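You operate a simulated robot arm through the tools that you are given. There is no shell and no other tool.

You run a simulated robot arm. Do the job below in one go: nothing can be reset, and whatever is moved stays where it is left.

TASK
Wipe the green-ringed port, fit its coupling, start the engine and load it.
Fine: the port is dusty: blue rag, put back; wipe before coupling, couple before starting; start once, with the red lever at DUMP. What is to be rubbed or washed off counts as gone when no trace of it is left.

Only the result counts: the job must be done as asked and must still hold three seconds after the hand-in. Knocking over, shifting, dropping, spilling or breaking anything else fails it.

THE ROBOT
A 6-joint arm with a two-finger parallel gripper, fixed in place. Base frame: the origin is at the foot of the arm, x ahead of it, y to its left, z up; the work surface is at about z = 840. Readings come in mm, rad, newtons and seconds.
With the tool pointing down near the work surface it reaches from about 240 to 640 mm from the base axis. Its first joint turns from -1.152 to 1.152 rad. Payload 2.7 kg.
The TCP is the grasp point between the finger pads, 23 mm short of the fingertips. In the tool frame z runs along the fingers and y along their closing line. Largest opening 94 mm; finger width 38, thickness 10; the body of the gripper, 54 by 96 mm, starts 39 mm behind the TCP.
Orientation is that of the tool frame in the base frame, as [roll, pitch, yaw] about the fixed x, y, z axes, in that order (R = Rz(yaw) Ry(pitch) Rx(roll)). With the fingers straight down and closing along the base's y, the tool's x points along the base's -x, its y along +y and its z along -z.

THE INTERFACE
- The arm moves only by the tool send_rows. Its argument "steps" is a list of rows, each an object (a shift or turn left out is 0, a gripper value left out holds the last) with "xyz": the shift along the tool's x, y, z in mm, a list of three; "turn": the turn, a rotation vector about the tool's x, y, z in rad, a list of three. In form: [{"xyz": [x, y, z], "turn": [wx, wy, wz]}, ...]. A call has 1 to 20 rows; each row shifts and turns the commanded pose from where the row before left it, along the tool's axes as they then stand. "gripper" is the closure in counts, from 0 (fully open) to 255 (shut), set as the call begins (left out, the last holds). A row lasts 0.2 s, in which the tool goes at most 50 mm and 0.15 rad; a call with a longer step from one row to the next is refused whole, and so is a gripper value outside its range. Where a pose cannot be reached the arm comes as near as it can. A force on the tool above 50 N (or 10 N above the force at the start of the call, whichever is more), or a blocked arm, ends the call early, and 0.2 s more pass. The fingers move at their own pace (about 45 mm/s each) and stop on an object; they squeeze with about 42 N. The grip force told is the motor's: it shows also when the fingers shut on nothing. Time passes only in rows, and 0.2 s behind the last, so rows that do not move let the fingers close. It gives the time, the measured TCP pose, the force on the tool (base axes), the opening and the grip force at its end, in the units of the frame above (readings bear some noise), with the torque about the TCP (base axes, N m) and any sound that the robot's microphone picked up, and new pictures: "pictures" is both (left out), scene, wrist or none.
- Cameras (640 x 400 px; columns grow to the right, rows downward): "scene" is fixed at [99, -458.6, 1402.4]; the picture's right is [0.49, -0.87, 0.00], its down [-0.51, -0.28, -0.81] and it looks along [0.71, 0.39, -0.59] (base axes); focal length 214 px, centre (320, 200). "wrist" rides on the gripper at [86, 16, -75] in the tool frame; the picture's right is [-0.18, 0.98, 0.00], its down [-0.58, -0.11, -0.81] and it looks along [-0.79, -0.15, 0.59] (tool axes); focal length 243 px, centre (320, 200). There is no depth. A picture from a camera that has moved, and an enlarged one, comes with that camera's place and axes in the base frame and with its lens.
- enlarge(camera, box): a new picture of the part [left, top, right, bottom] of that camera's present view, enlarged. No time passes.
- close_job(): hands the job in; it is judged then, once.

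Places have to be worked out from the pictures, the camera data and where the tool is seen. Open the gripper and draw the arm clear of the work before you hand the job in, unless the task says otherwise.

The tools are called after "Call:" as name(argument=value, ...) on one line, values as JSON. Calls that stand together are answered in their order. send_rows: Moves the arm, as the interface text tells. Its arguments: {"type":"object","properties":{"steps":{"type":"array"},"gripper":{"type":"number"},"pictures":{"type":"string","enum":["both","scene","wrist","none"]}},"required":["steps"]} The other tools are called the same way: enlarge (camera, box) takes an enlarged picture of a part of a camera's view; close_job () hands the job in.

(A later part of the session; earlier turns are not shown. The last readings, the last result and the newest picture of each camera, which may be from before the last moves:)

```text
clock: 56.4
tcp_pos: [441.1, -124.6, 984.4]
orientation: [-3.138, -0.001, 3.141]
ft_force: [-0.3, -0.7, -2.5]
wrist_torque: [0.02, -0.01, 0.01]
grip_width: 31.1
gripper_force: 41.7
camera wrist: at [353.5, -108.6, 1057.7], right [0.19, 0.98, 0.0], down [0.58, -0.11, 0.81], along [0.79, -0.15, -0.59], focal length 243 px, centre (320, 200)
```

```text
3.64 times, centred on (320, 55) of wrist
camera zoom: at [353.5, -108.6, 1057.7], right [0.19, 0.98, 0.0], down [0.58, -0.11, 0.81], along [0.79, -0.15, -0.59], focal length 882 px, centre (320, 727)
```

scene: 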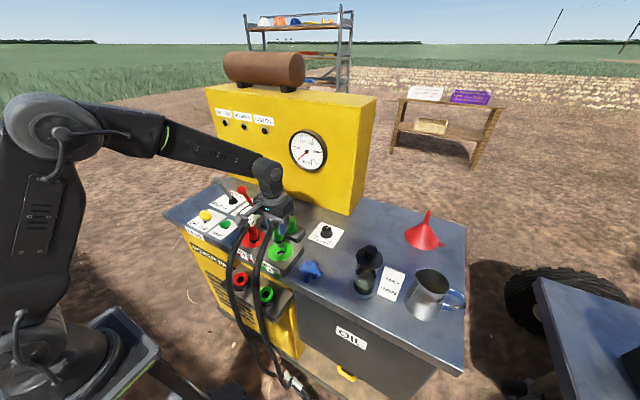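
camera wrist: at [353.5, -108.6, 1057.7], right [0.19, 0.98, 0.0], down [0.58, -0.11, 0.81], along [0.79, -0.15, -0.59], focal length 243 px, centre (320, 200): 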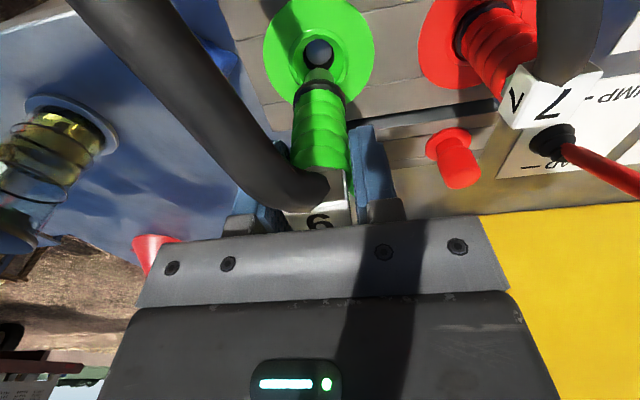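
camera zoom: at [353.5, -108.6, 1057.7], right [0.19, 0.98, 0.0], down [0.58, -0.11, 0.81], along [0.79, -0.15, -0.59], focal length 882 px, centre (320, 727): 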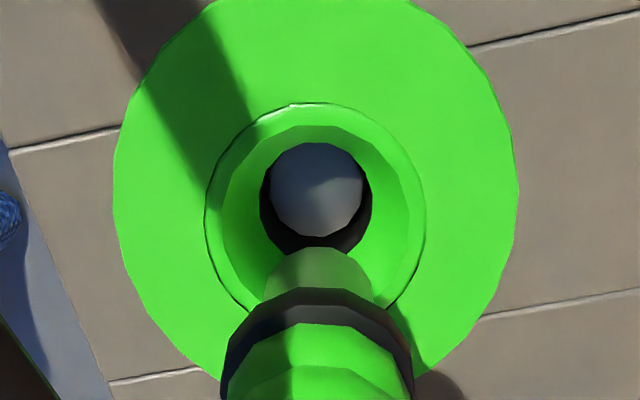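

Now the two views give a correction of about -2 mm in x (mean of both measurements puts the TCP target near (439, -125)). I correct and start lowering the spigot into the cone, watching side forces.

Call:
send_rows(steps=[{"xyz": [2, -0.3, 0]}, {"xyz": [0, 0, 4]}, {"xyz": [0, 0, 4]}, {"xyz": [0, 0, 4]}, {"xyz": [0, 0, 0]}])

Call:
enlarge(camera="scene", box=[260, 215, 316, 265])

Call:
enlarge(camera="wrist", box=[260, 0, 380, 110])

```text
clock: 57.6
tcp_pos: [437.5, -124.1, 971.1]
orientation: [-3.14, -0.001, 3.139]
ft_force: [-0.4, 0.1, -2.0]
wrist_torque: [0.02, 0.02, 0.01]
grip_width: 31.3
gripper_force: 41.4
camera wrist: at [350.9, -108.7, 1046.1], right [0.19, 0.98, 0.0], down [0.58, -0.11, 0.81], along [0.79, -0.15, -0.59], focal length 243 px, centre (320, 200)
```

scene: 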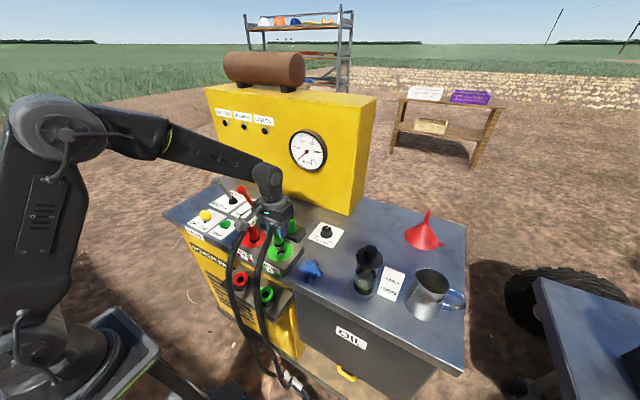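
wrist: 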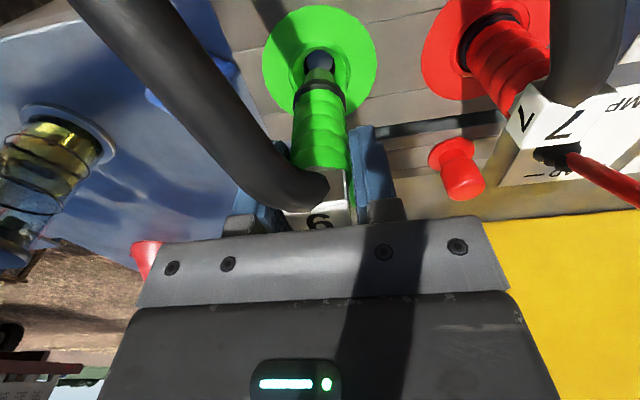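

```text
8.00 times, centred on (288, 240) of scene
camera zoom: at [99.0, -458.6, 1402.4], right [0.49, -0.87, 0.0], down [-0.51, -0.28, -0.81], along [0.71, 0.39, -0.59], focal length 1716 px, centre (576, -120)
```

zoom: 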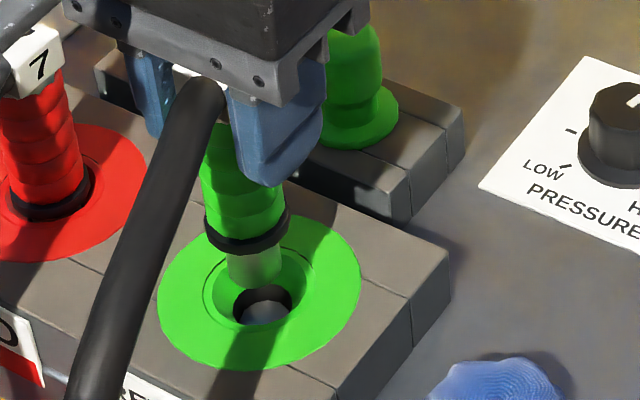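

```text
3.64 times, centred on (320, 55) of wrist
camera zoom: at [350.9, -108.7, 1046.1], right [0.19, 0.98, 0.0], down [0.58, -0.11, 0.81], along [0.79, -0.15, -0.59], focal length 882 px, centre (320, 727)
```

zoom: 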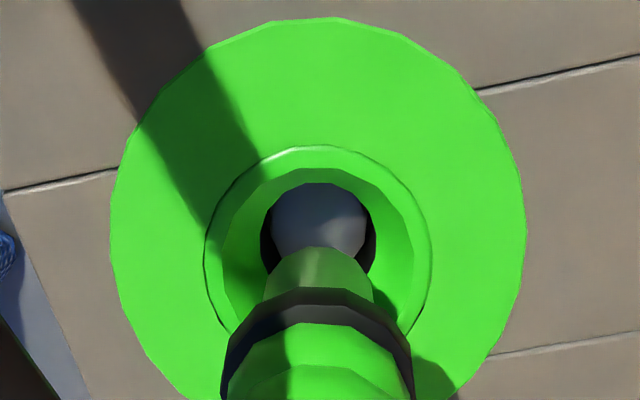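

Both views now show the spigot centred on the port, and there is no side force. I continue down gently.

Call:
send_rows(steps=[{"xyz": [0, 0, 3]}, {"xyz": [0, 0, 3]}, {"xyz": [0, 0, 3]}, {"xyz": [0, 0, 0]}], pictures="none")

Call:
send_rows(steps=[{"xyz": [0, 0, 3]}, {"xyz": [0, 0, 3]}, {"xyz": [0, 0, 0]}])

Call:
enlarge(camera="scene", box=[260, 215, 316, 265])

```text
clock: 58.6
tcp_pos: [439.0, -125.2, 960.8]
orientation: [-3.14, -0.001, 3.14]
ft_force: [0.2, 0.1, -2.7]
wrist_torque: [0.0, -0.01, -0.02]
grip_width: 31.0
gripper_force: 42.2
```

```text
clock: 59.4
tcp_pos: [437.8, -124.4, 956.1]
orientation: [-3.139, 0.002, 3.14]
ft_force: [0.2, 0.0, -2.6]
wrist_torque: [0.03, -0.03, -0.03]
grip_width: 31.1
gripper_force: 42.1
camera wrist: at [351.0, -108.8, 1030.9], right [0.19, 0.98, 0.0], down [0.58, -0.11, 0.81], along [0.79, -0.15, -0.59], focal length 243 px, centre (320, 200)
```

scene: 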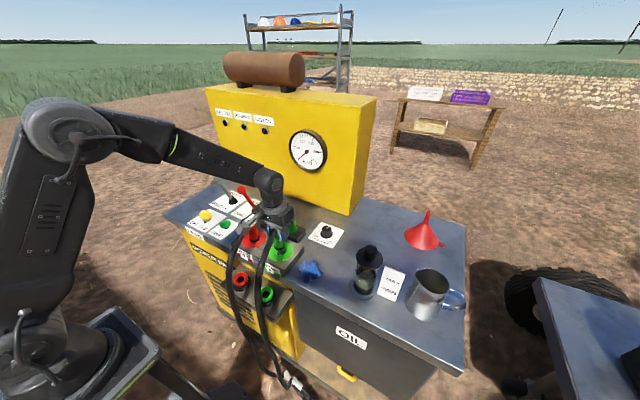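
wrist: 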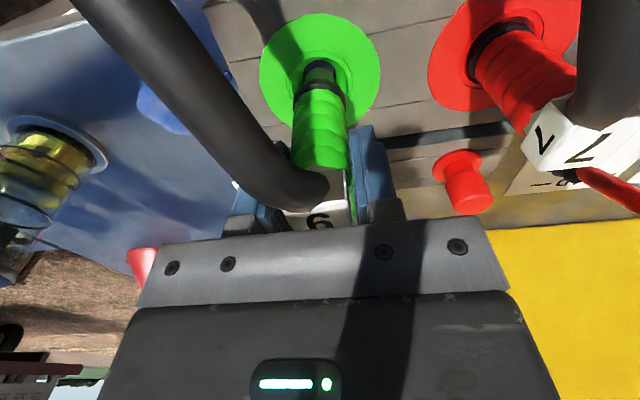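

```text
8.00 times, centred on (288, 240) of scene
camera zoom: at [99.0, -458.6, 1402.4], right [0.49, -0.87, 0.0], down [-0.51, -0.28, -0.81], along [0.71, 0.39, -0.59], focal length 1716 px, centre (576, -120)
```

zoom: 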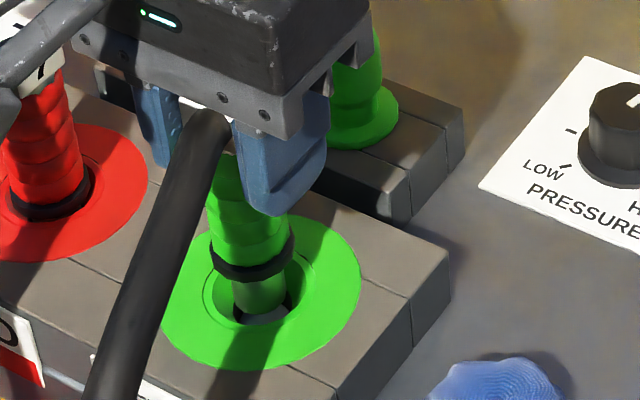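

The spigot is entering the bore without touching. I keep lowering in small steps until it seats.

Call:
send_rows(steps=[{"xyz": [0, 0, 3]}, {"xyz": [0, 0, 3]}, {"xyz": [0, 0, 2]}, {"xyz": [0, 0, 0]}], pictures="none")

Call:
send_rows(steps=[{"xyz": [0, 0, 2]}, {"xyz": [0, 0, 2]}, {"xyz": [0, 0, 0]}])

Call:
enlarge(camera="scene", box=[260, 215, 316, 265])

```text
clock: 60.4
tcp_pos: [439.3, -125.7, 948.6]
orientation: [-3.141, 0.001, 3.14]
ft_force: [0.0, -0.1, -2.6]
wrist_torque: [0.0, -0.01, 0.0]
grip_width: 31.2
gripper_force: 42.0
```

```text
clock: 61.2
tcp_pos: [438.1, -125.1, 945.3]
orientation: [-3.14, 0.0, 3.141]
ft_force: [0.5, 0.2, -2.5]
wrist_torque: [0.03, 0.01, 0.03]
grip_width: 31.0
gripper_force: 42.0
camera wrist: at [352.1, -109.4, 1019.6], right [0.19, 0.98, 0.0], down [0.58, -0.11, 0.81], along [0.79, -0.15, -0.59], focal length 243 px, centre (320, 200)
```

scene: 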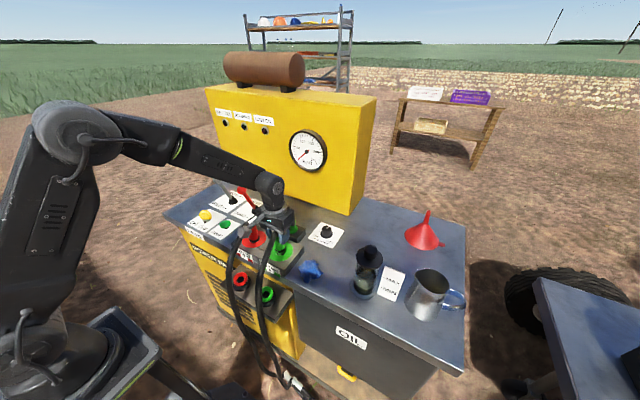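
wrist: 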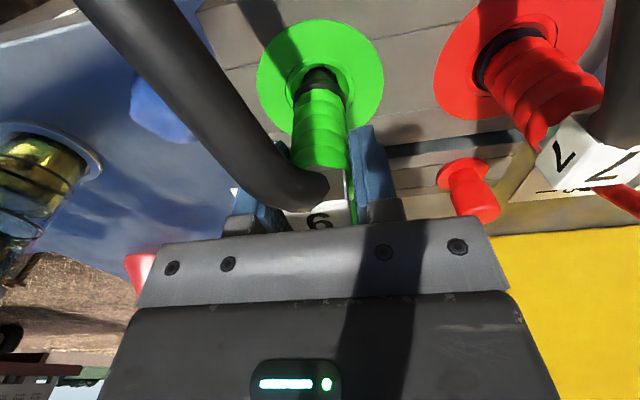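

```text
8.00 times, centred on (288, 240) of scene
camera zoom: at [99.0, -458.6, 1402.4], right [0.49, -0.87, 0.0], down [-0.51, -0.28, -0.81], along [0.71, 0.39, -0.59], focal length 1716 px, centre (576, -120)
```

zoom: 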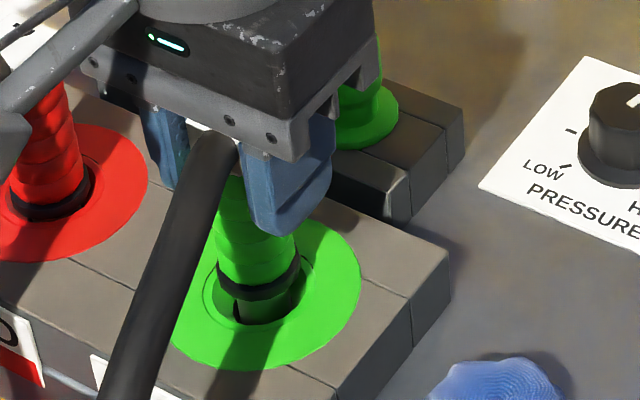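

Still free; the collar is about to drop into the cone. I continue in 2 mm steps.

Call:
send_rows(steps=[{"xyz": [0, 0, 2]}, {"xyz": [0, 0, 2]}, {"xyz": [0, 0, 0]}], pictures="none")

Call:
send_rows(steps=[{"xyz": [0, 0, 2]}, {"xyz": [0, 0, 2]}, {"xyz": [0, 0, 0]}], pictures="wrist")

Call:
enlarge(camera="scene", box=[260, 215, 316, 265])

```text
clock: 62.0
tcp_pos: [439.1, -124.0, 941.7]
orientation: [-3.139, 0.001, 3.139]
ft_force: [-0.9, -0.9, 1.9]
wrist_torque: [0.0, 0.03, 0.06]
grip_width: 31.1
gripper_force: 42.0
```

```text
clock: 62.8
tcp_pos: [439.3, -125.3, 937.1]
orientation: [-3.138, 0.003, 3.139]
ft_force: [-1.0, 1.9, 3.7]
wrist_torque: [0.27, 0.04, -0.03]
grip_width: 30.9
gripper_force: 41.8
camera wrist: at [352.2, -109.4, 1012.1], right [0.19, 0.98, 0.0], down [0.58, -0.11, 0.81], along [0.79, -0.15, -0.59], focal length 243 px, centre (320, 200)
```

wrist: 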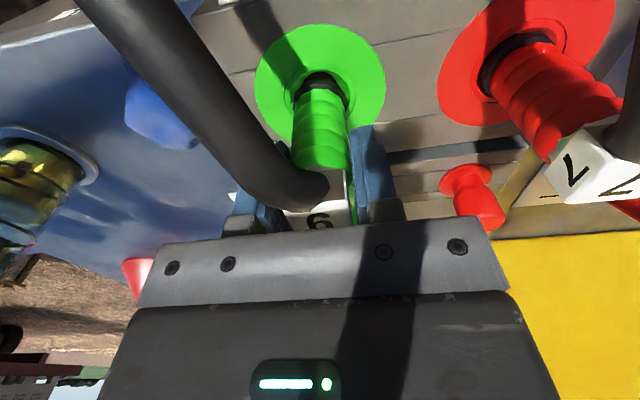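

```text
8.00 times, centred on (288, 240) of scene
camera zoom: at [98.9, -458.5, 1402.4], right [0.49, -0.87, 0.0], down [-0.51, -0.28, -0.81], along [0.71, 0.39, -0.59], focal length 1716 px, centre (576, -120)
```

zoom: 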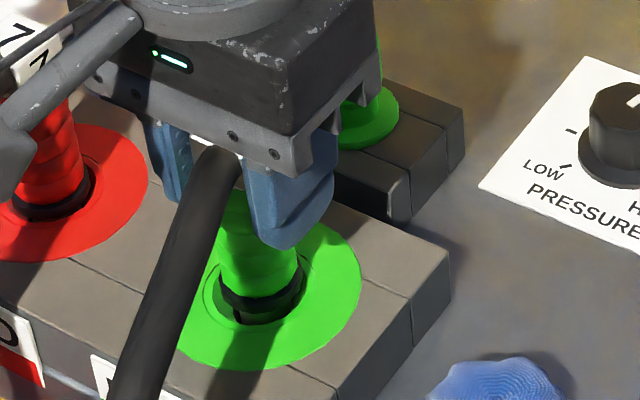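

Light friction begins (about 6 N net). I keep pressing down in small steps towards the seat.

Call:
send_rows(steps=[{"xyz": [0, 0, 2]}, {"xyz": [0, 0, 2]}, {"xyz": [0, 0, 0]}], pictures="none")

Call:
send_rows(steps=[{"xyz": [0, 0, 2]}, {"xyz": [0, 0, 2]}, {"xyz": [0, 0, 0]}], pictures="wrist")

Call:
enlarge(camera="scene", box=[240, 205, 316, 265])

```text
clock: 63.6
tcp_pos: [439.0, -125.3, 932.3]
orientation: [-3.14, 0.001, 3.14]
ft_force: [-0.6, 0.2, 4.6]
wrist_torque: [0.33, 0.07, -0.01]
grip_width: 31.3
gripper_force: 42.3
```

```text
clock: 64.4
tcp_pos: [440.7, -126.3, 931.3]
orientation: [-3.137, 0.009, 3.139]
ft_force: [-5.7, 1.6, 33.4]
wrist_torque: [0.56, 0.16, 0.02]
grip_width: 31.1
gripper_force: 42.5
camera wrist: at [352.8, -109.3, 1005.0], right [0.19, 0.98, 0.0], down [0.57, -0.11, 0.81], along [0.8, -0.15, -0.58], focal length 243 px, centre (320, 200)
```

wrist: 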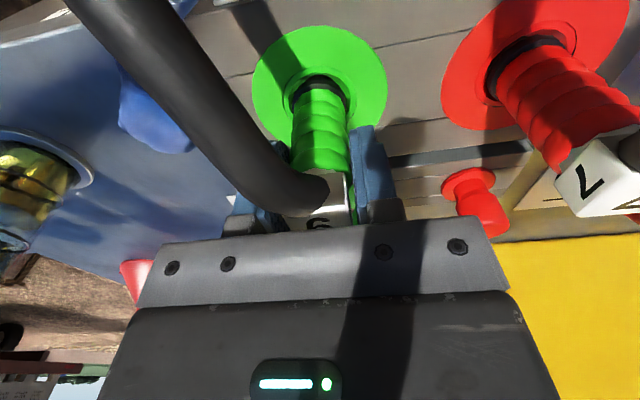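

```text
6.67 times, centred on (278, 235) of scene
camera zoom: at [98.4, -458.4, 1402.5], right [0.49, -0.87, 0.0], down [-0.51, -0.28, -0.81], along [0.71, 0.39, -0.58], focal length 1430 px, centre (600, -33)
```

zoom: 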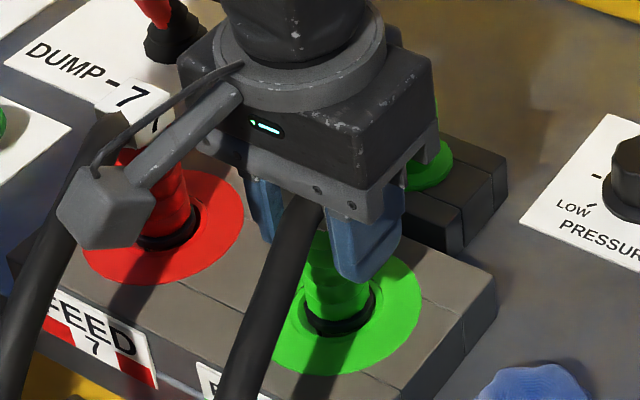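

It bottomed at z≈931 with 33 N. I press a little further (staying under 50 N) to make sure it is fully home, listening for a click.

Call:
send_rows(steps=[{"xyz": [0, 0, 0.7]}, {"xyz": [0, 0, 0]}, {"xyz": [0, 0, 0]}], pictures="wrist")

Call:
enlarge(camera="wrist", box=[240, 0, 400, 120])

Call:
enlarge(camera="wrist", box=[430, 0, 590, 120])

```text
clock: 65.2
tcp_pos: [440.4, -126.0, 930.2]
orientation: [-3.141, 0.006, 3.14]
ft_force: [-1.6, 6.1, 32.7]
wrist_torque: [0.62, -0.22, -0.03]
grip_width: 31.3
gripper_force: 42.4
camera wrist: at [352.9, -109.4, 1004.0], right [0.19, 0.98, 0.0], down [0.58, -0.11, 0.81], along [0.8, -0.15, -0.59], focal length 243 px, centre (320, 200)
```

wrist: 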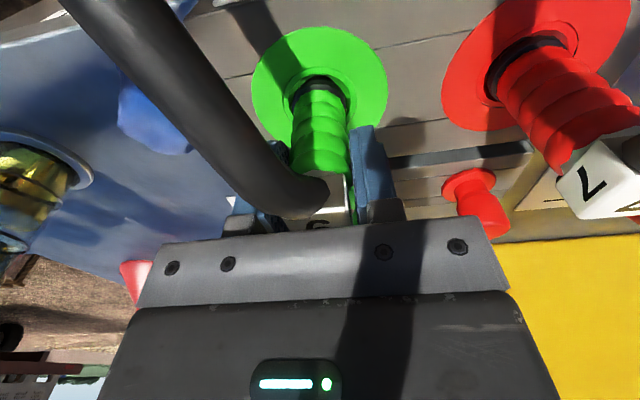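

```text
3.33 times, centred on (320, 60) of wrist
camera zoom: at [352.9, -109.4, 1004.0], right [0.19, 0.98, 0.0], down [0.58, -0.11, 0.81], along [0.8, -0.15, -0.59], focal length 809 px, centre (320, 667)
```

zoom: 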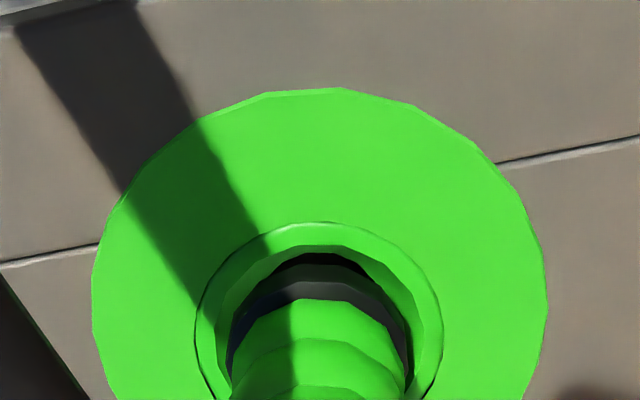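

```text
3.33 times, centred on (510, 60) of wrist
camera zoom: at [352.9, -109.4, 1004.0], right [0.19, 0.98, 0.0], down [0.58, -0.11, 0.81], along [0.8, -0.15, -0.59], focal length 809 px, centre (-313, 667)
```

zoom: 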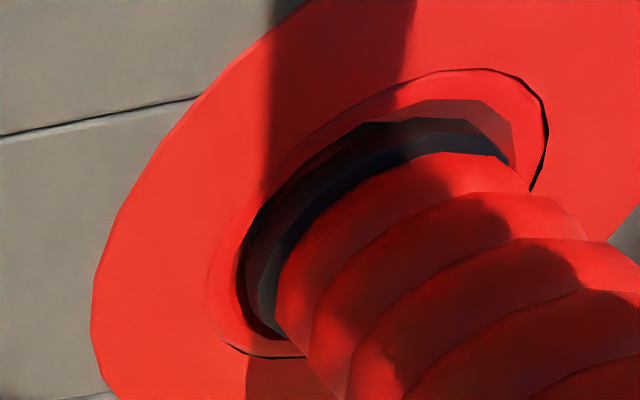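

The fingers began to slip along the body at ~33 N, so the coupling is bottomed, sitting in its cone just like coupling 7. I unload the press by 2.3 mm, then open to ~62 mm.

Call:
send_rows(steps=[{"xyz": [0, 0, -1.3]}, {"xyz": [0, 0, -1]}, {"xyz": [0, 0, 0]}], pictures="none")

Call:
send_rows(gripper=85, steps=[{"xyz": [0, 0, 0]}, {"xyz": [0, 0, 0]}, {"xyz": [0, 0, 0]}, {"xyz": [0, 0, 0]}])

Call:
enlarge(camera="scene", box=[240, 205, 316, 265])

```text
clock: 66.0
tcp_pos: [439.9, -125.9, 929.4]
orientation: [-3.139, 0.003, 3.139]
ft_force: [10.8, 4.5, 8.0]
wrist_torque: [0.46, -1.09, -0.03]
grip_width: 31.2
gripper_force: 41.9
```

```text
clock: 67.0
tcp_pos: [439.4, -127.0, 929.7]
orientation: [-3.141, 0.001, 3.14]
ft_force: [0.2, -0.3, 0.6]
wrist_torque: [0.0, -0.02, 0.04]
grip_width: 62.7
gripper_force: 0.0
camera wrist: at [352.5, -109.8, 1004.8], right [0.19, 0.98, 0.0], down [0.58, -0.11, 0.81], along [0.79, -0.15, -0.59], focal length 243 px, centre (320, 200)
```

scene: 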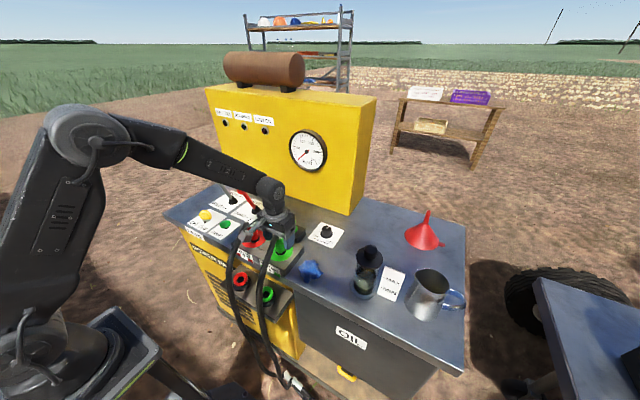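
wrist: 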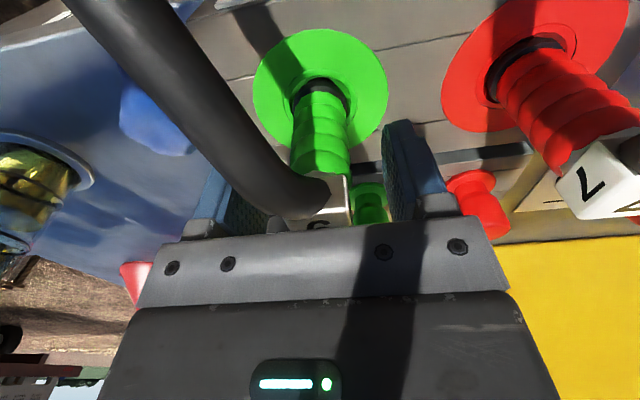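

```text
6.67 times, centred on (278, 235) of scene
camera zoom: at [99.0, -458.6, 1402.4], right [0.49, -0.87, 0.0], down [-0.51, -0.28, -0.81], along [0.71, 0.39, -0.59], focal length 1430 px, centre (600, -33)
```

zoom: 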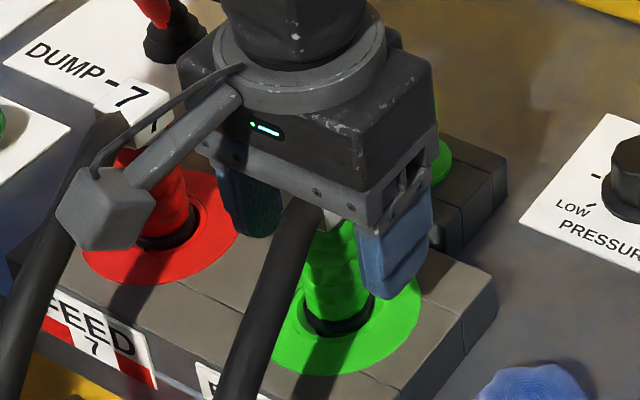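

The coupling stands on its own in the port. I raise the open gripper straight up, slowly at first, watching that nothing is dragged along.

Call:
send_rows(steps=[{"xyz": [0, 0, -4]}, {"xyz": [0, 0, -6]}, {"xyz": [0, 0, -10]}, {"xyz": [0, 0, -14]}, {"xyz": [0, 0, -18]}, {"xyz": [0, 0, -18]}, {"xyz": [0, 0, -20]}, {"xyz": [0, 0, -20]}, {"xyz": [0, 0, 0]}])

Call:
enlarge(camera="scene", box=[230, 195, 326, 275])

Call:
enlarge(camera="wrist", box=[220, 0, 460, 200])

```text
clock: 69.0
tcp_pos: [440.5, -125.5, 1040.7]
orientation: [-3.14, 0.001, 3.139]
ft_force: [-0.2, -0.6, 0.4]
wrist_torque: [0.0, 0.0, 0.01]
grip_width: 62.8
gripper_force: 0.0
camera wrist: at [353.5, -109.3, 1115.4], right [0.19, 0.98, 0.0], down [0.58, -0.11, 0.81], along [0.79, -0.15, -0.59], focal length 243 px, centre (320, 200)
```

scene: 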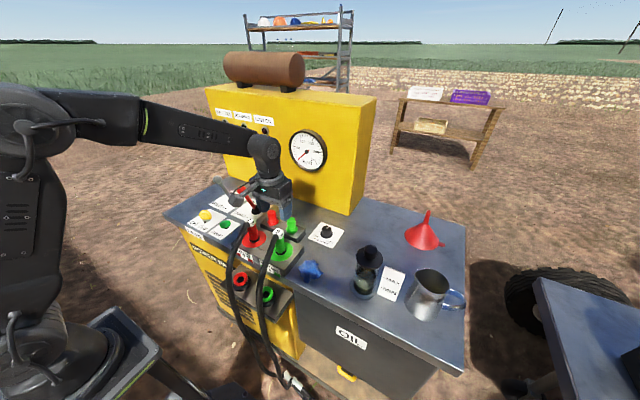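
wrist: 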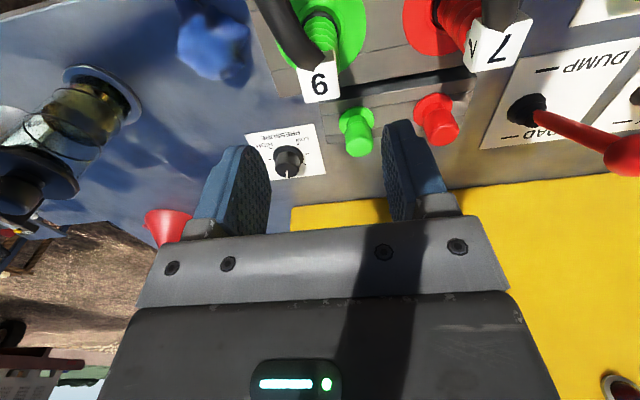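

```text
5.00 times, centred on (278, 235) of scene
camera zoom: at [99.0, -458.6, 1402.4], right [0.49, -0.87, 0.0], down [-0.51, -0.28, -0.81], along [0.71, 0.39, -0.59], focal length 1072 px, centre (530, 25)
```

zoom: 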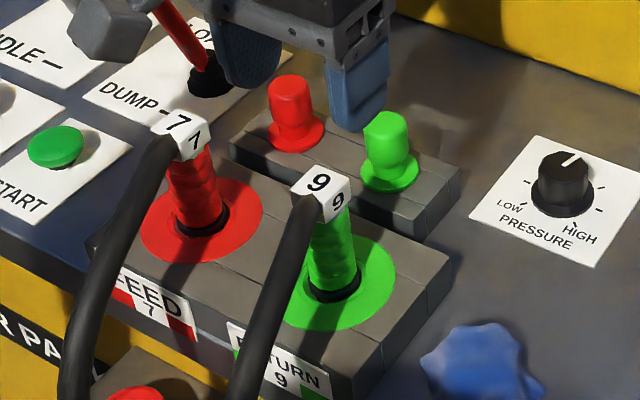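

```text
2.00 times, centred on (340, 100) of wrist
camera zoom: at [353.5, -109.3, 1115.4], right [0.19, 0.98, 0.0], down [0.58, -0.11, 0.81], along [0.79, -0.15, -0.59], focal length 485 px, centre (280, 400)
```

zoom: 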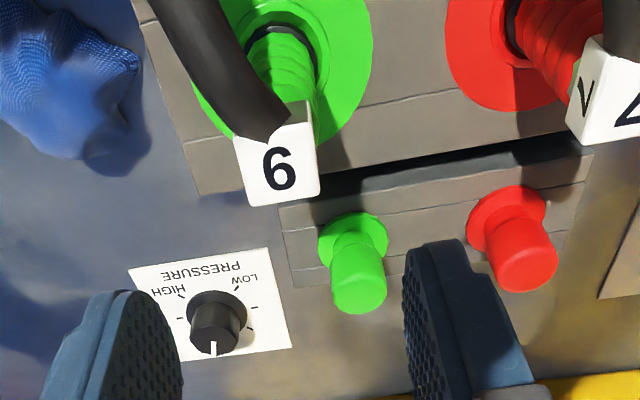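

Coupling 9 stands seated to the same height as coupling 7 (tag-to-disc about 87 mm for both). Next the engine switch: I move high above the panel towards it for a close look, with the levers still at DUMP/IDLE.

Call:
send_rows(steps=[{"xyz": [5, 30, 0]}, {"xyz": [6, 42, 0]}, {"xyz": [6, 42, 0]}, {"xyz": [6, 42, 0]}, {"xyz": [6, 42, 0]}, {"xyz": [6, 42, 0]}, {"xyz": [5, 42, 0]}, {"xyz": [5, 42, 0]}, {"xyz": [0, 20, 0]}, {"xyz": [0, 0, 0]}])

Call:
enlarge(camera="wrist", box=[200, 0, 440, 150])

Call:
enlarge(camera="scene", box=[180, 180, 290, 260])

```text
clock: 71.2
tcp_pos: [394.8, 219.8, 1039.6]
orientation: [-3.141, 0.001, 3.14]
ft_force: [-0.3, 0.2, 0.0]
wrist_torque: [-0.01, 0.01, -0.01]
grip_width: 62.9
gripper_force: 0.0
camera wrist: at [308.1, 235.9, 1114.2], right [0.19, 0.98, 0.0], down [0.58, -0.11, 0.81], along [0.79, -0.15, -0.59], focal length 243 px, centre (320, 200)
```

scene: 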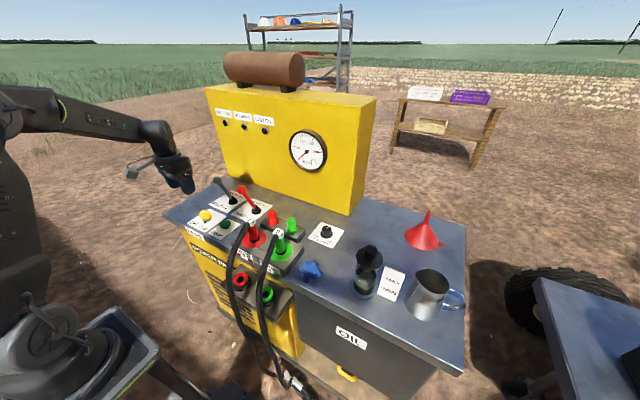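
wrist: 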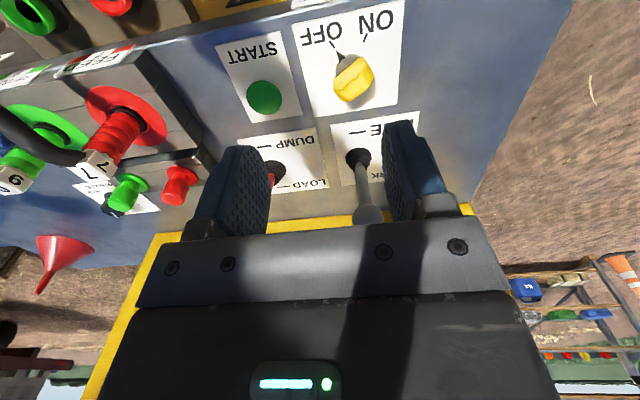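

```text
2.67 times, centred on (320, 75) of wrist
camera zoom: at [308.1, 235.9, 1114.2], right [0.19, 0.98, 0.0], down [0.58, -0.11, 0.81], along [0.79, -0.15, -0.59], focal length 647 px, centre (320, 533)
```

zoom: 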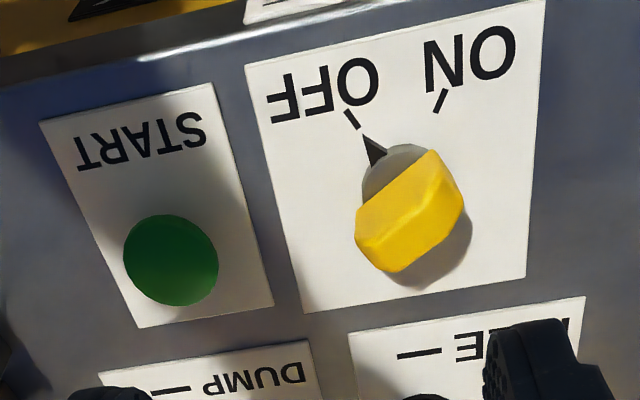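

```text
5.00 times, centred on (235, 220) of scene
camera zoom: at [99.0, -458.5, 1402.4], right [0.49, -0.87, 0.0], down [-0.51, -0.28, -0.81], along [0.71, 0.39, -0.59], focal length 1072 px, centre (745, 100)
```

zoom: 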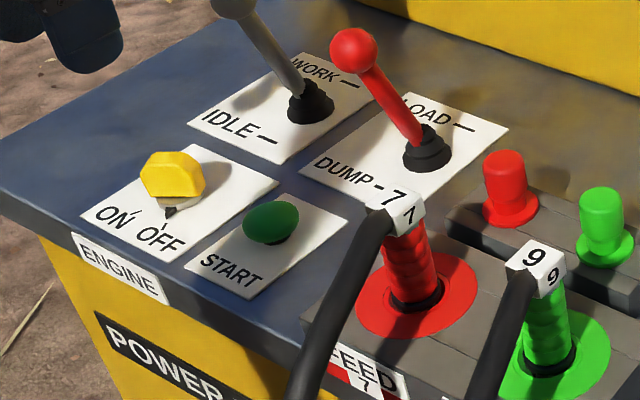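

The switch is a yellow bar handle across its pointer, which stands at OFF; centre ≈(440, 245), top z≈880, and ON lies ~66° clockwise (seen from above). I turn the gripper so the fingers will close across the bar, and look again.

Call:
send_rows(steps=[{"turn": [0, 0, -0.1431]}, {"turn": [0, 0, -0.1431]}, {"turn": [0, 0, -0.1431]}, {"turn": [0, 0, -0.1431]}, {"turn": [0, 0, -0.1431]}, {"turn": [0, 0, -0.1431]}, {"turn": [0, 0, -0.1431]}, {"turn": [0, 0, -0.1431]}, {"turn": [0, 0, -0.1431]}, {"turn": [0, 0, -0.1431]}, {"turn": [0, 0, -0.1431]}, {"turn": [0, 0, -0.1431]}, {"turn": [0, 0, -0.1431]}, {"turn": [0, 0, -0.1431]}, {"turn": [0, 0, -0.1431]}, {"xyz": [0, 0, 0]}])

```text
clock: 74.6
tcp_pos: [394.8, 219.6, 1039.6]
orientation: [-3.141, -0.002, -0.996]
ft_force: [0.1, 0.4, 0.0]
wrist_torque: [-0.03, 0.0, 0.0]
grip_width: 62.7
gripper_force: 0.1
camera wrist: at [428.0, 138.0, 1114.4], right [-0.92, -0.38, 0.0], down [-0.23, 0.55, 0.81], along [-0.31, 0.74, -0.59], focal length 243 px, centre (320, 200)
```

scene: 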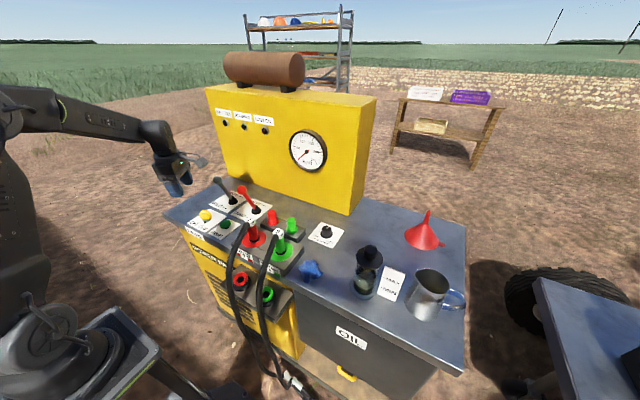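
wrist: 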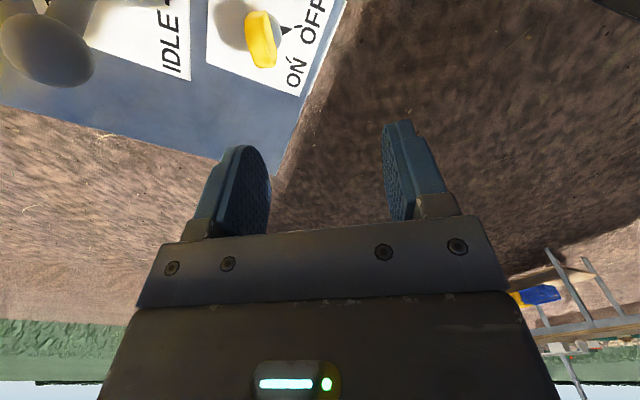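

I enlarge the switch in this view to fix its centre and the bar's direction.

Call:
enlarge(camera="wrist", box=[200, 0, 340, 90])

```text
4.44 times, centred on (270, 45) of wrist
camera zoom: at [428.0, 138.0, 1114.4], right [-0.92, -0.38, 0.0], down [-0.23, 0.55, 0.81], along [-0.31, 0.74, -0.59], focal length 1078 px, centre (542, 889)
```

zoom: 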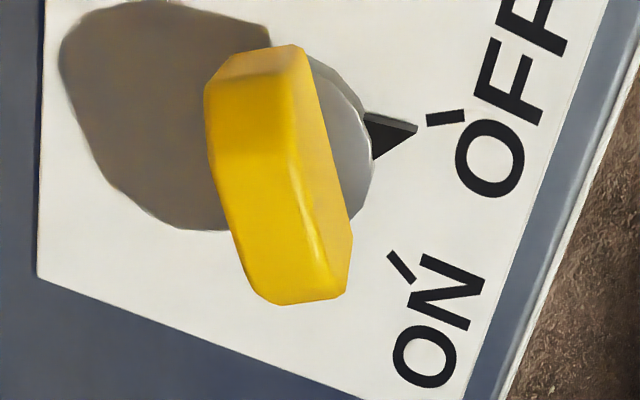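

The bar's top is at about (442, 242) and its long side lies across the pointer as expected. I move over it at z≈960 for a finer look.

Call:
send_rows(steps=[{"xyz": [1.2, -13, 14]}, {"xyz": [1.2, -13, 22]}, {"xyz": [1.2, -13, 22]}, {"xyz": [1.1, -13, 22]}, {"xyz": [0, 0, 0]}, {"xyz": [0, 0, 0]}])

Call:
enlarge(camera="wrist", box=[220, 0, 420, 150])

Call:
enlarge(camera="scene", box=[170, 170, 270, 250])

```text
clock: 76.0
tcp_pos: [440.1, 242.1, 962.5]
orientation: [3.141, -0.001, -0.997]
ft_force: [0.3, 0.6, -0.3]
wrist_torque: [0.0, -0.02, 0.0]
grip_width: 63.0
gripper_force: 0.0
camera wrist: at [473.9, 159.9, 1037.0], right [-0.93, -0.38, 0.0], down [-0.22, 0.55, 0.81], along [-0.3, 0.75, -0.59], focal length 243 px, centre (320, 200)
```

scene: 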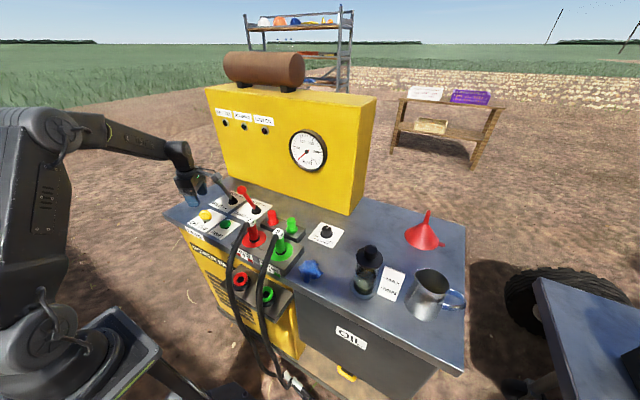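
wrist: 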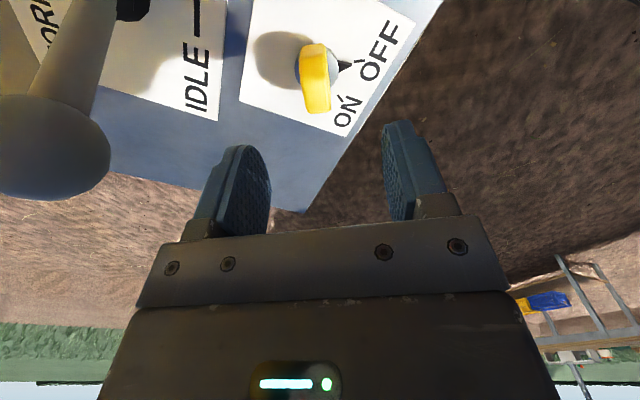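

```text
2.67 times, centred on (320, 75) of wrist
camera zoom: at [473.9, 159.9, 1037.0], right [-0.93, -0.38, 0.0], down [-0.22, 0.55, 0.81], along [-0.3, 0.75, -0.59], focal length 647 px, centre (320, 533)
```

zoom: 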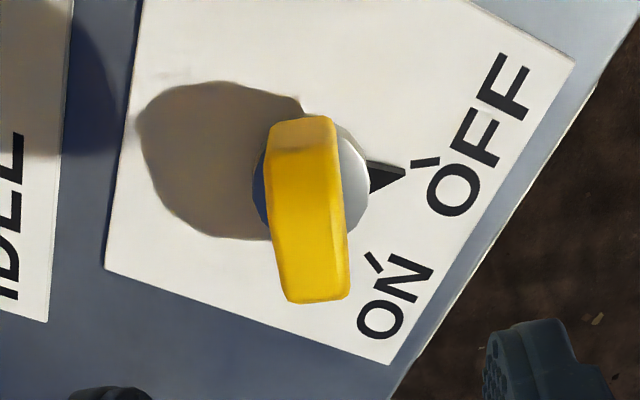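

```text
5.00 times, centred on (220, 210) of scene
camera zoom: at [99.0, -458.5, 1402.4], right [0.49, -0.87, 0.0], down [-0.51, -0.28, -0.81], along [0.71, 0.39, -0.59], focal length 1072 px, centre (820, 150)
```

zoom: 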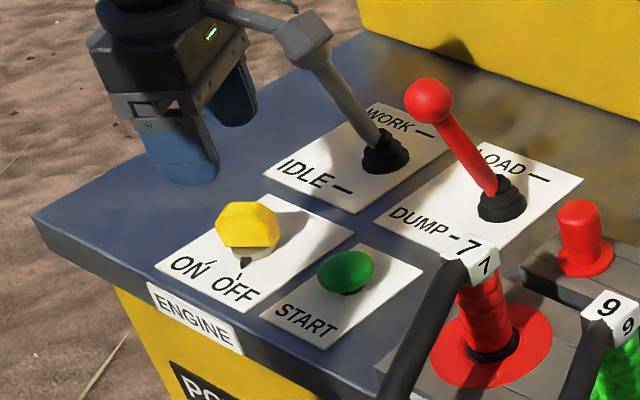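

The switch's axis comes out at (443, 244), disc top ≈852 and bar top ≈874. I shift by (+2.5, +2) and lower to z≈895 for a check.

Call:
send_rows(steps=[{"xyz": [-0.3, -3.2, 15]}, {"xyz": [0, 0, 20]}, {"xyz": [0, 0, 18]}, {"xyz": [0, 0, 12]}, {"xyz": [0, 0, 0]}, {"xyz": [0, 0, 0]}])

Call:
enlarge(camera="wrist", box=[200, 40, 440, 240])

```text
clock: 77.4
tcp_pos: [442.9, 246.8, 896.0]
orientation: [3.141, -0.001, -0.997]
ft_force: [0.8, -0.8, -0.3]
wrist_torque: [-0.01, -0.04, 0.0]
grip_width: 62.5
gripper_force: 0.0
camera wrist: at [476.5, 164.7, 970.1], right [-0.93, -0.38, 0.0], down [-0.22, 0.55, 0.81], along [-0.3, 0.75, -0.59], focal length 243 px, centre (320, 200)
```

scene: 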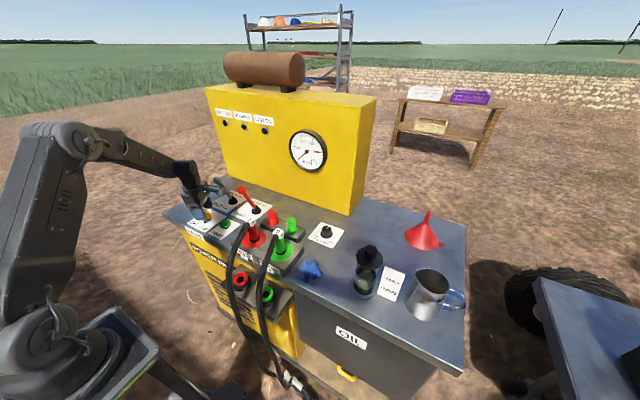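
wrist: 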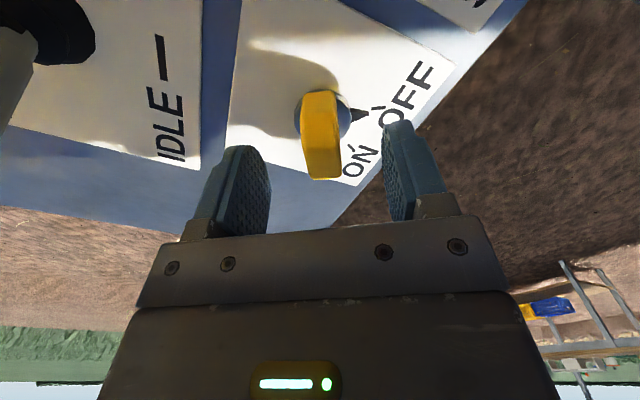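

```text
2.00 times, centred on (320, 140) of wrist
camera zoom: at [476.5, 164.7, 970.1], right [-0.93, -0.38, 0.0], down [-0.22, 0.55, 0.81], along [-0.3, 0.75, -0.59], focal length 485 px, centre (320, 320)
```

zoom: 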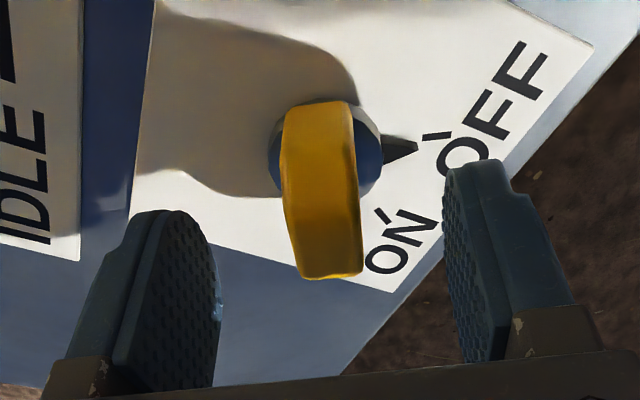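

The bar stands from z≈852 to 880, is ~37 mm long and ~17 mm thick, and lies a few degrees off my gripper angle. I correct by 0.07 rad and 2.3 mm, and lower to z≈877 around it.

Call:
send_rows(steps=[{"xyz": [1.9, 1.2, 3], "turn": [0, 0, 0.07]}, {"xyz": [0, 0, 6]}, {"xyz": [0, 0, 6]}, {"xyz": [0, 0, 4]}, {"xyz": [0, 0, 0]}])

Call:
enlarge(camera="wrist", box=[200, 40, 440, 240])

Call:
enlarge(camera="scene", box=[160, 170, 270, 250])

```text
clock: 78.6
tcp_pos: [442.9, 243.5, 875.3]
orientation: [-3.14, -0.001, -1.067]
ft_force: [0.4, 1.1, 0.1]
wrist_torque: [-0.02, -0.02, -0.02]
grip_width: 62.7
gripper_force: 0.0
camera wrist: at [470.6, 159.5, 950.1], right [-0.95, -0.31, 0.0], down [-0.19, 0.56, 0.81], along [-0.25, 0.76, -0.59], focal length 243 px, centre (320, 200)
```

scene: 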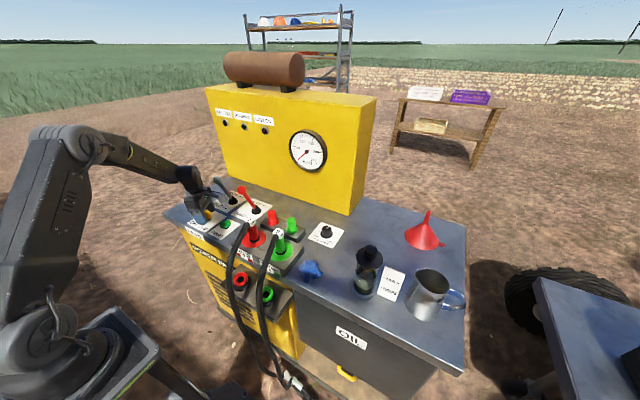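
wrist: 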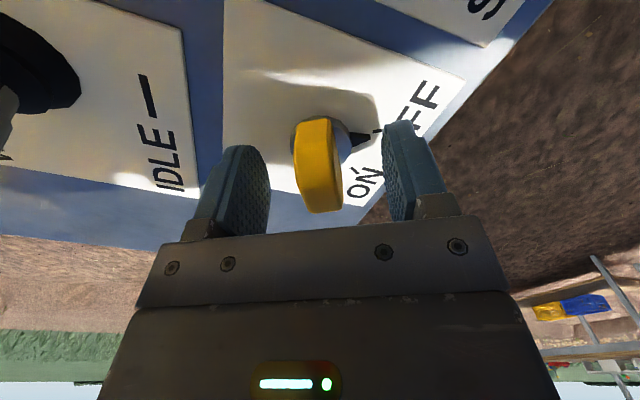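

```text
2.00 times, centred on (320, 140) of wrist
camera zoom: at [470.6, 159.5, 950.1], right [-0.95, -0.31, 0.0], down [-0.19, 0.56, 0.81], along [-0.25, 0.76, -0.59], focal length 485 px, centre (320, 320)
```

zoom: 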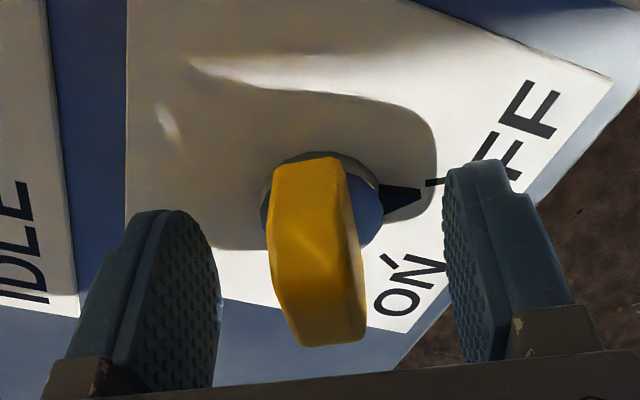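

```text
5.00 times, centred on (215, 210) of scene
camera zoom: at [99.0, -458.6, 1402.4], right [0.49, -0.87, 0.0], down [-0.51, -0.28, -0.81], along [0.71, 0.39, -0.59], focal length 1072 px, centre (845, 150)
```

zoom: 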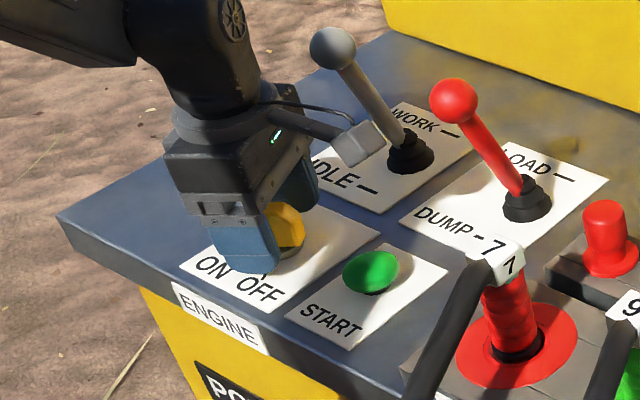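

The fingers straddle the bar, which is ~1.5 mm off centre. I shift that much and close on it.

Call:
send_rows(steps=[{"xyz": [0, -1.5, 0]}, {"xyz": [0, 0, 0]}], pictures="none")

Call:
send_rows(gripper=255, steps=[{"xyz": [0, 0, 0]}, {"xyz": [0, 0, 0]}, {"xyz": [0, 0, 0]}, {"xyz": [0, 0, 0]}, {"xyz": [0, 0, 0]}])

Call:
enlarge(camera="wrist", box=[200, 40, 440, 240])

```text
clock: 79.2
tcp_pos: [444.2, 243.9, 876.1]
orientation: [-3.141, -0.002, -1.067]
ft_force: [0.1, -0.3, -1.0]
wrist_torque: [-0.04, -0.01, 0.03]
grip_width: 62.6
gripper_force: 0.0
```

```text
clock: 80.4
tcp_pos: [442.8, 243.2, 875.6]
orientation: [3.138, -0.001, -1.065]
ft_force: [-15.9, -7.9, 3.8]
wrist_torque: [0.16, -0.57, 0.1]
grip_width: 17.8
gripper_force: 44.7
camera wrist: at [470.8, 159.5, 950.5], right [-0.95, -0.31, 0.0], down [-0.18, 0.56, 0.8], along [-0.25, 0.76, -0.59], focal length 243 px, centre (320, 200)
```

scene: 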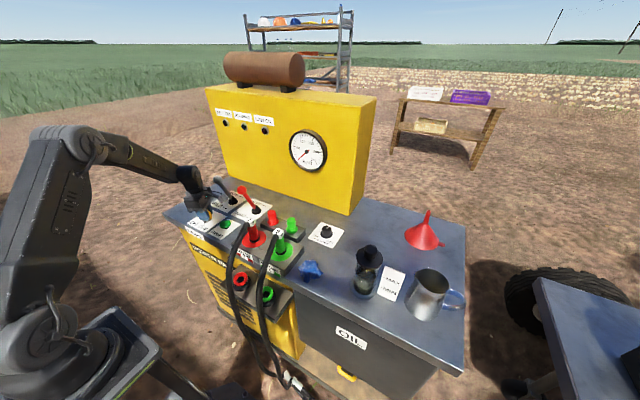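
wrist: 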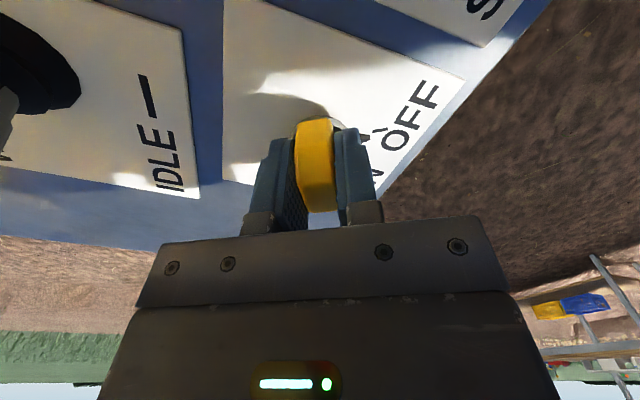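

```text
2.00 times, centred on (320, 140) of wrist
camera zoom: at [470.8, 159.5, 950.5], right [-0.95, -0.31, 0.0], down [-0.18, 0.56, 0.8], along [-0.25, 0.76, -0.59], focal length 485 px, centre (320, 320)
```

zoom: 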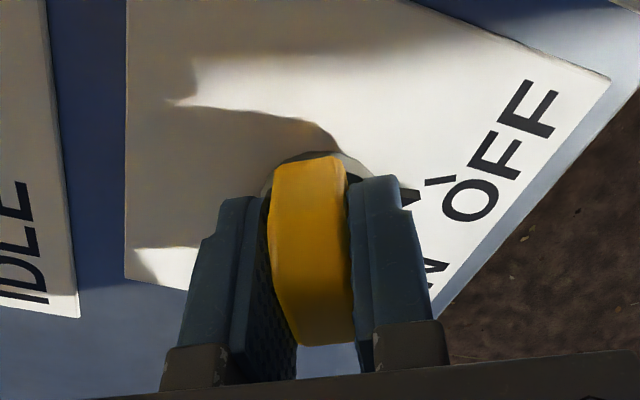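

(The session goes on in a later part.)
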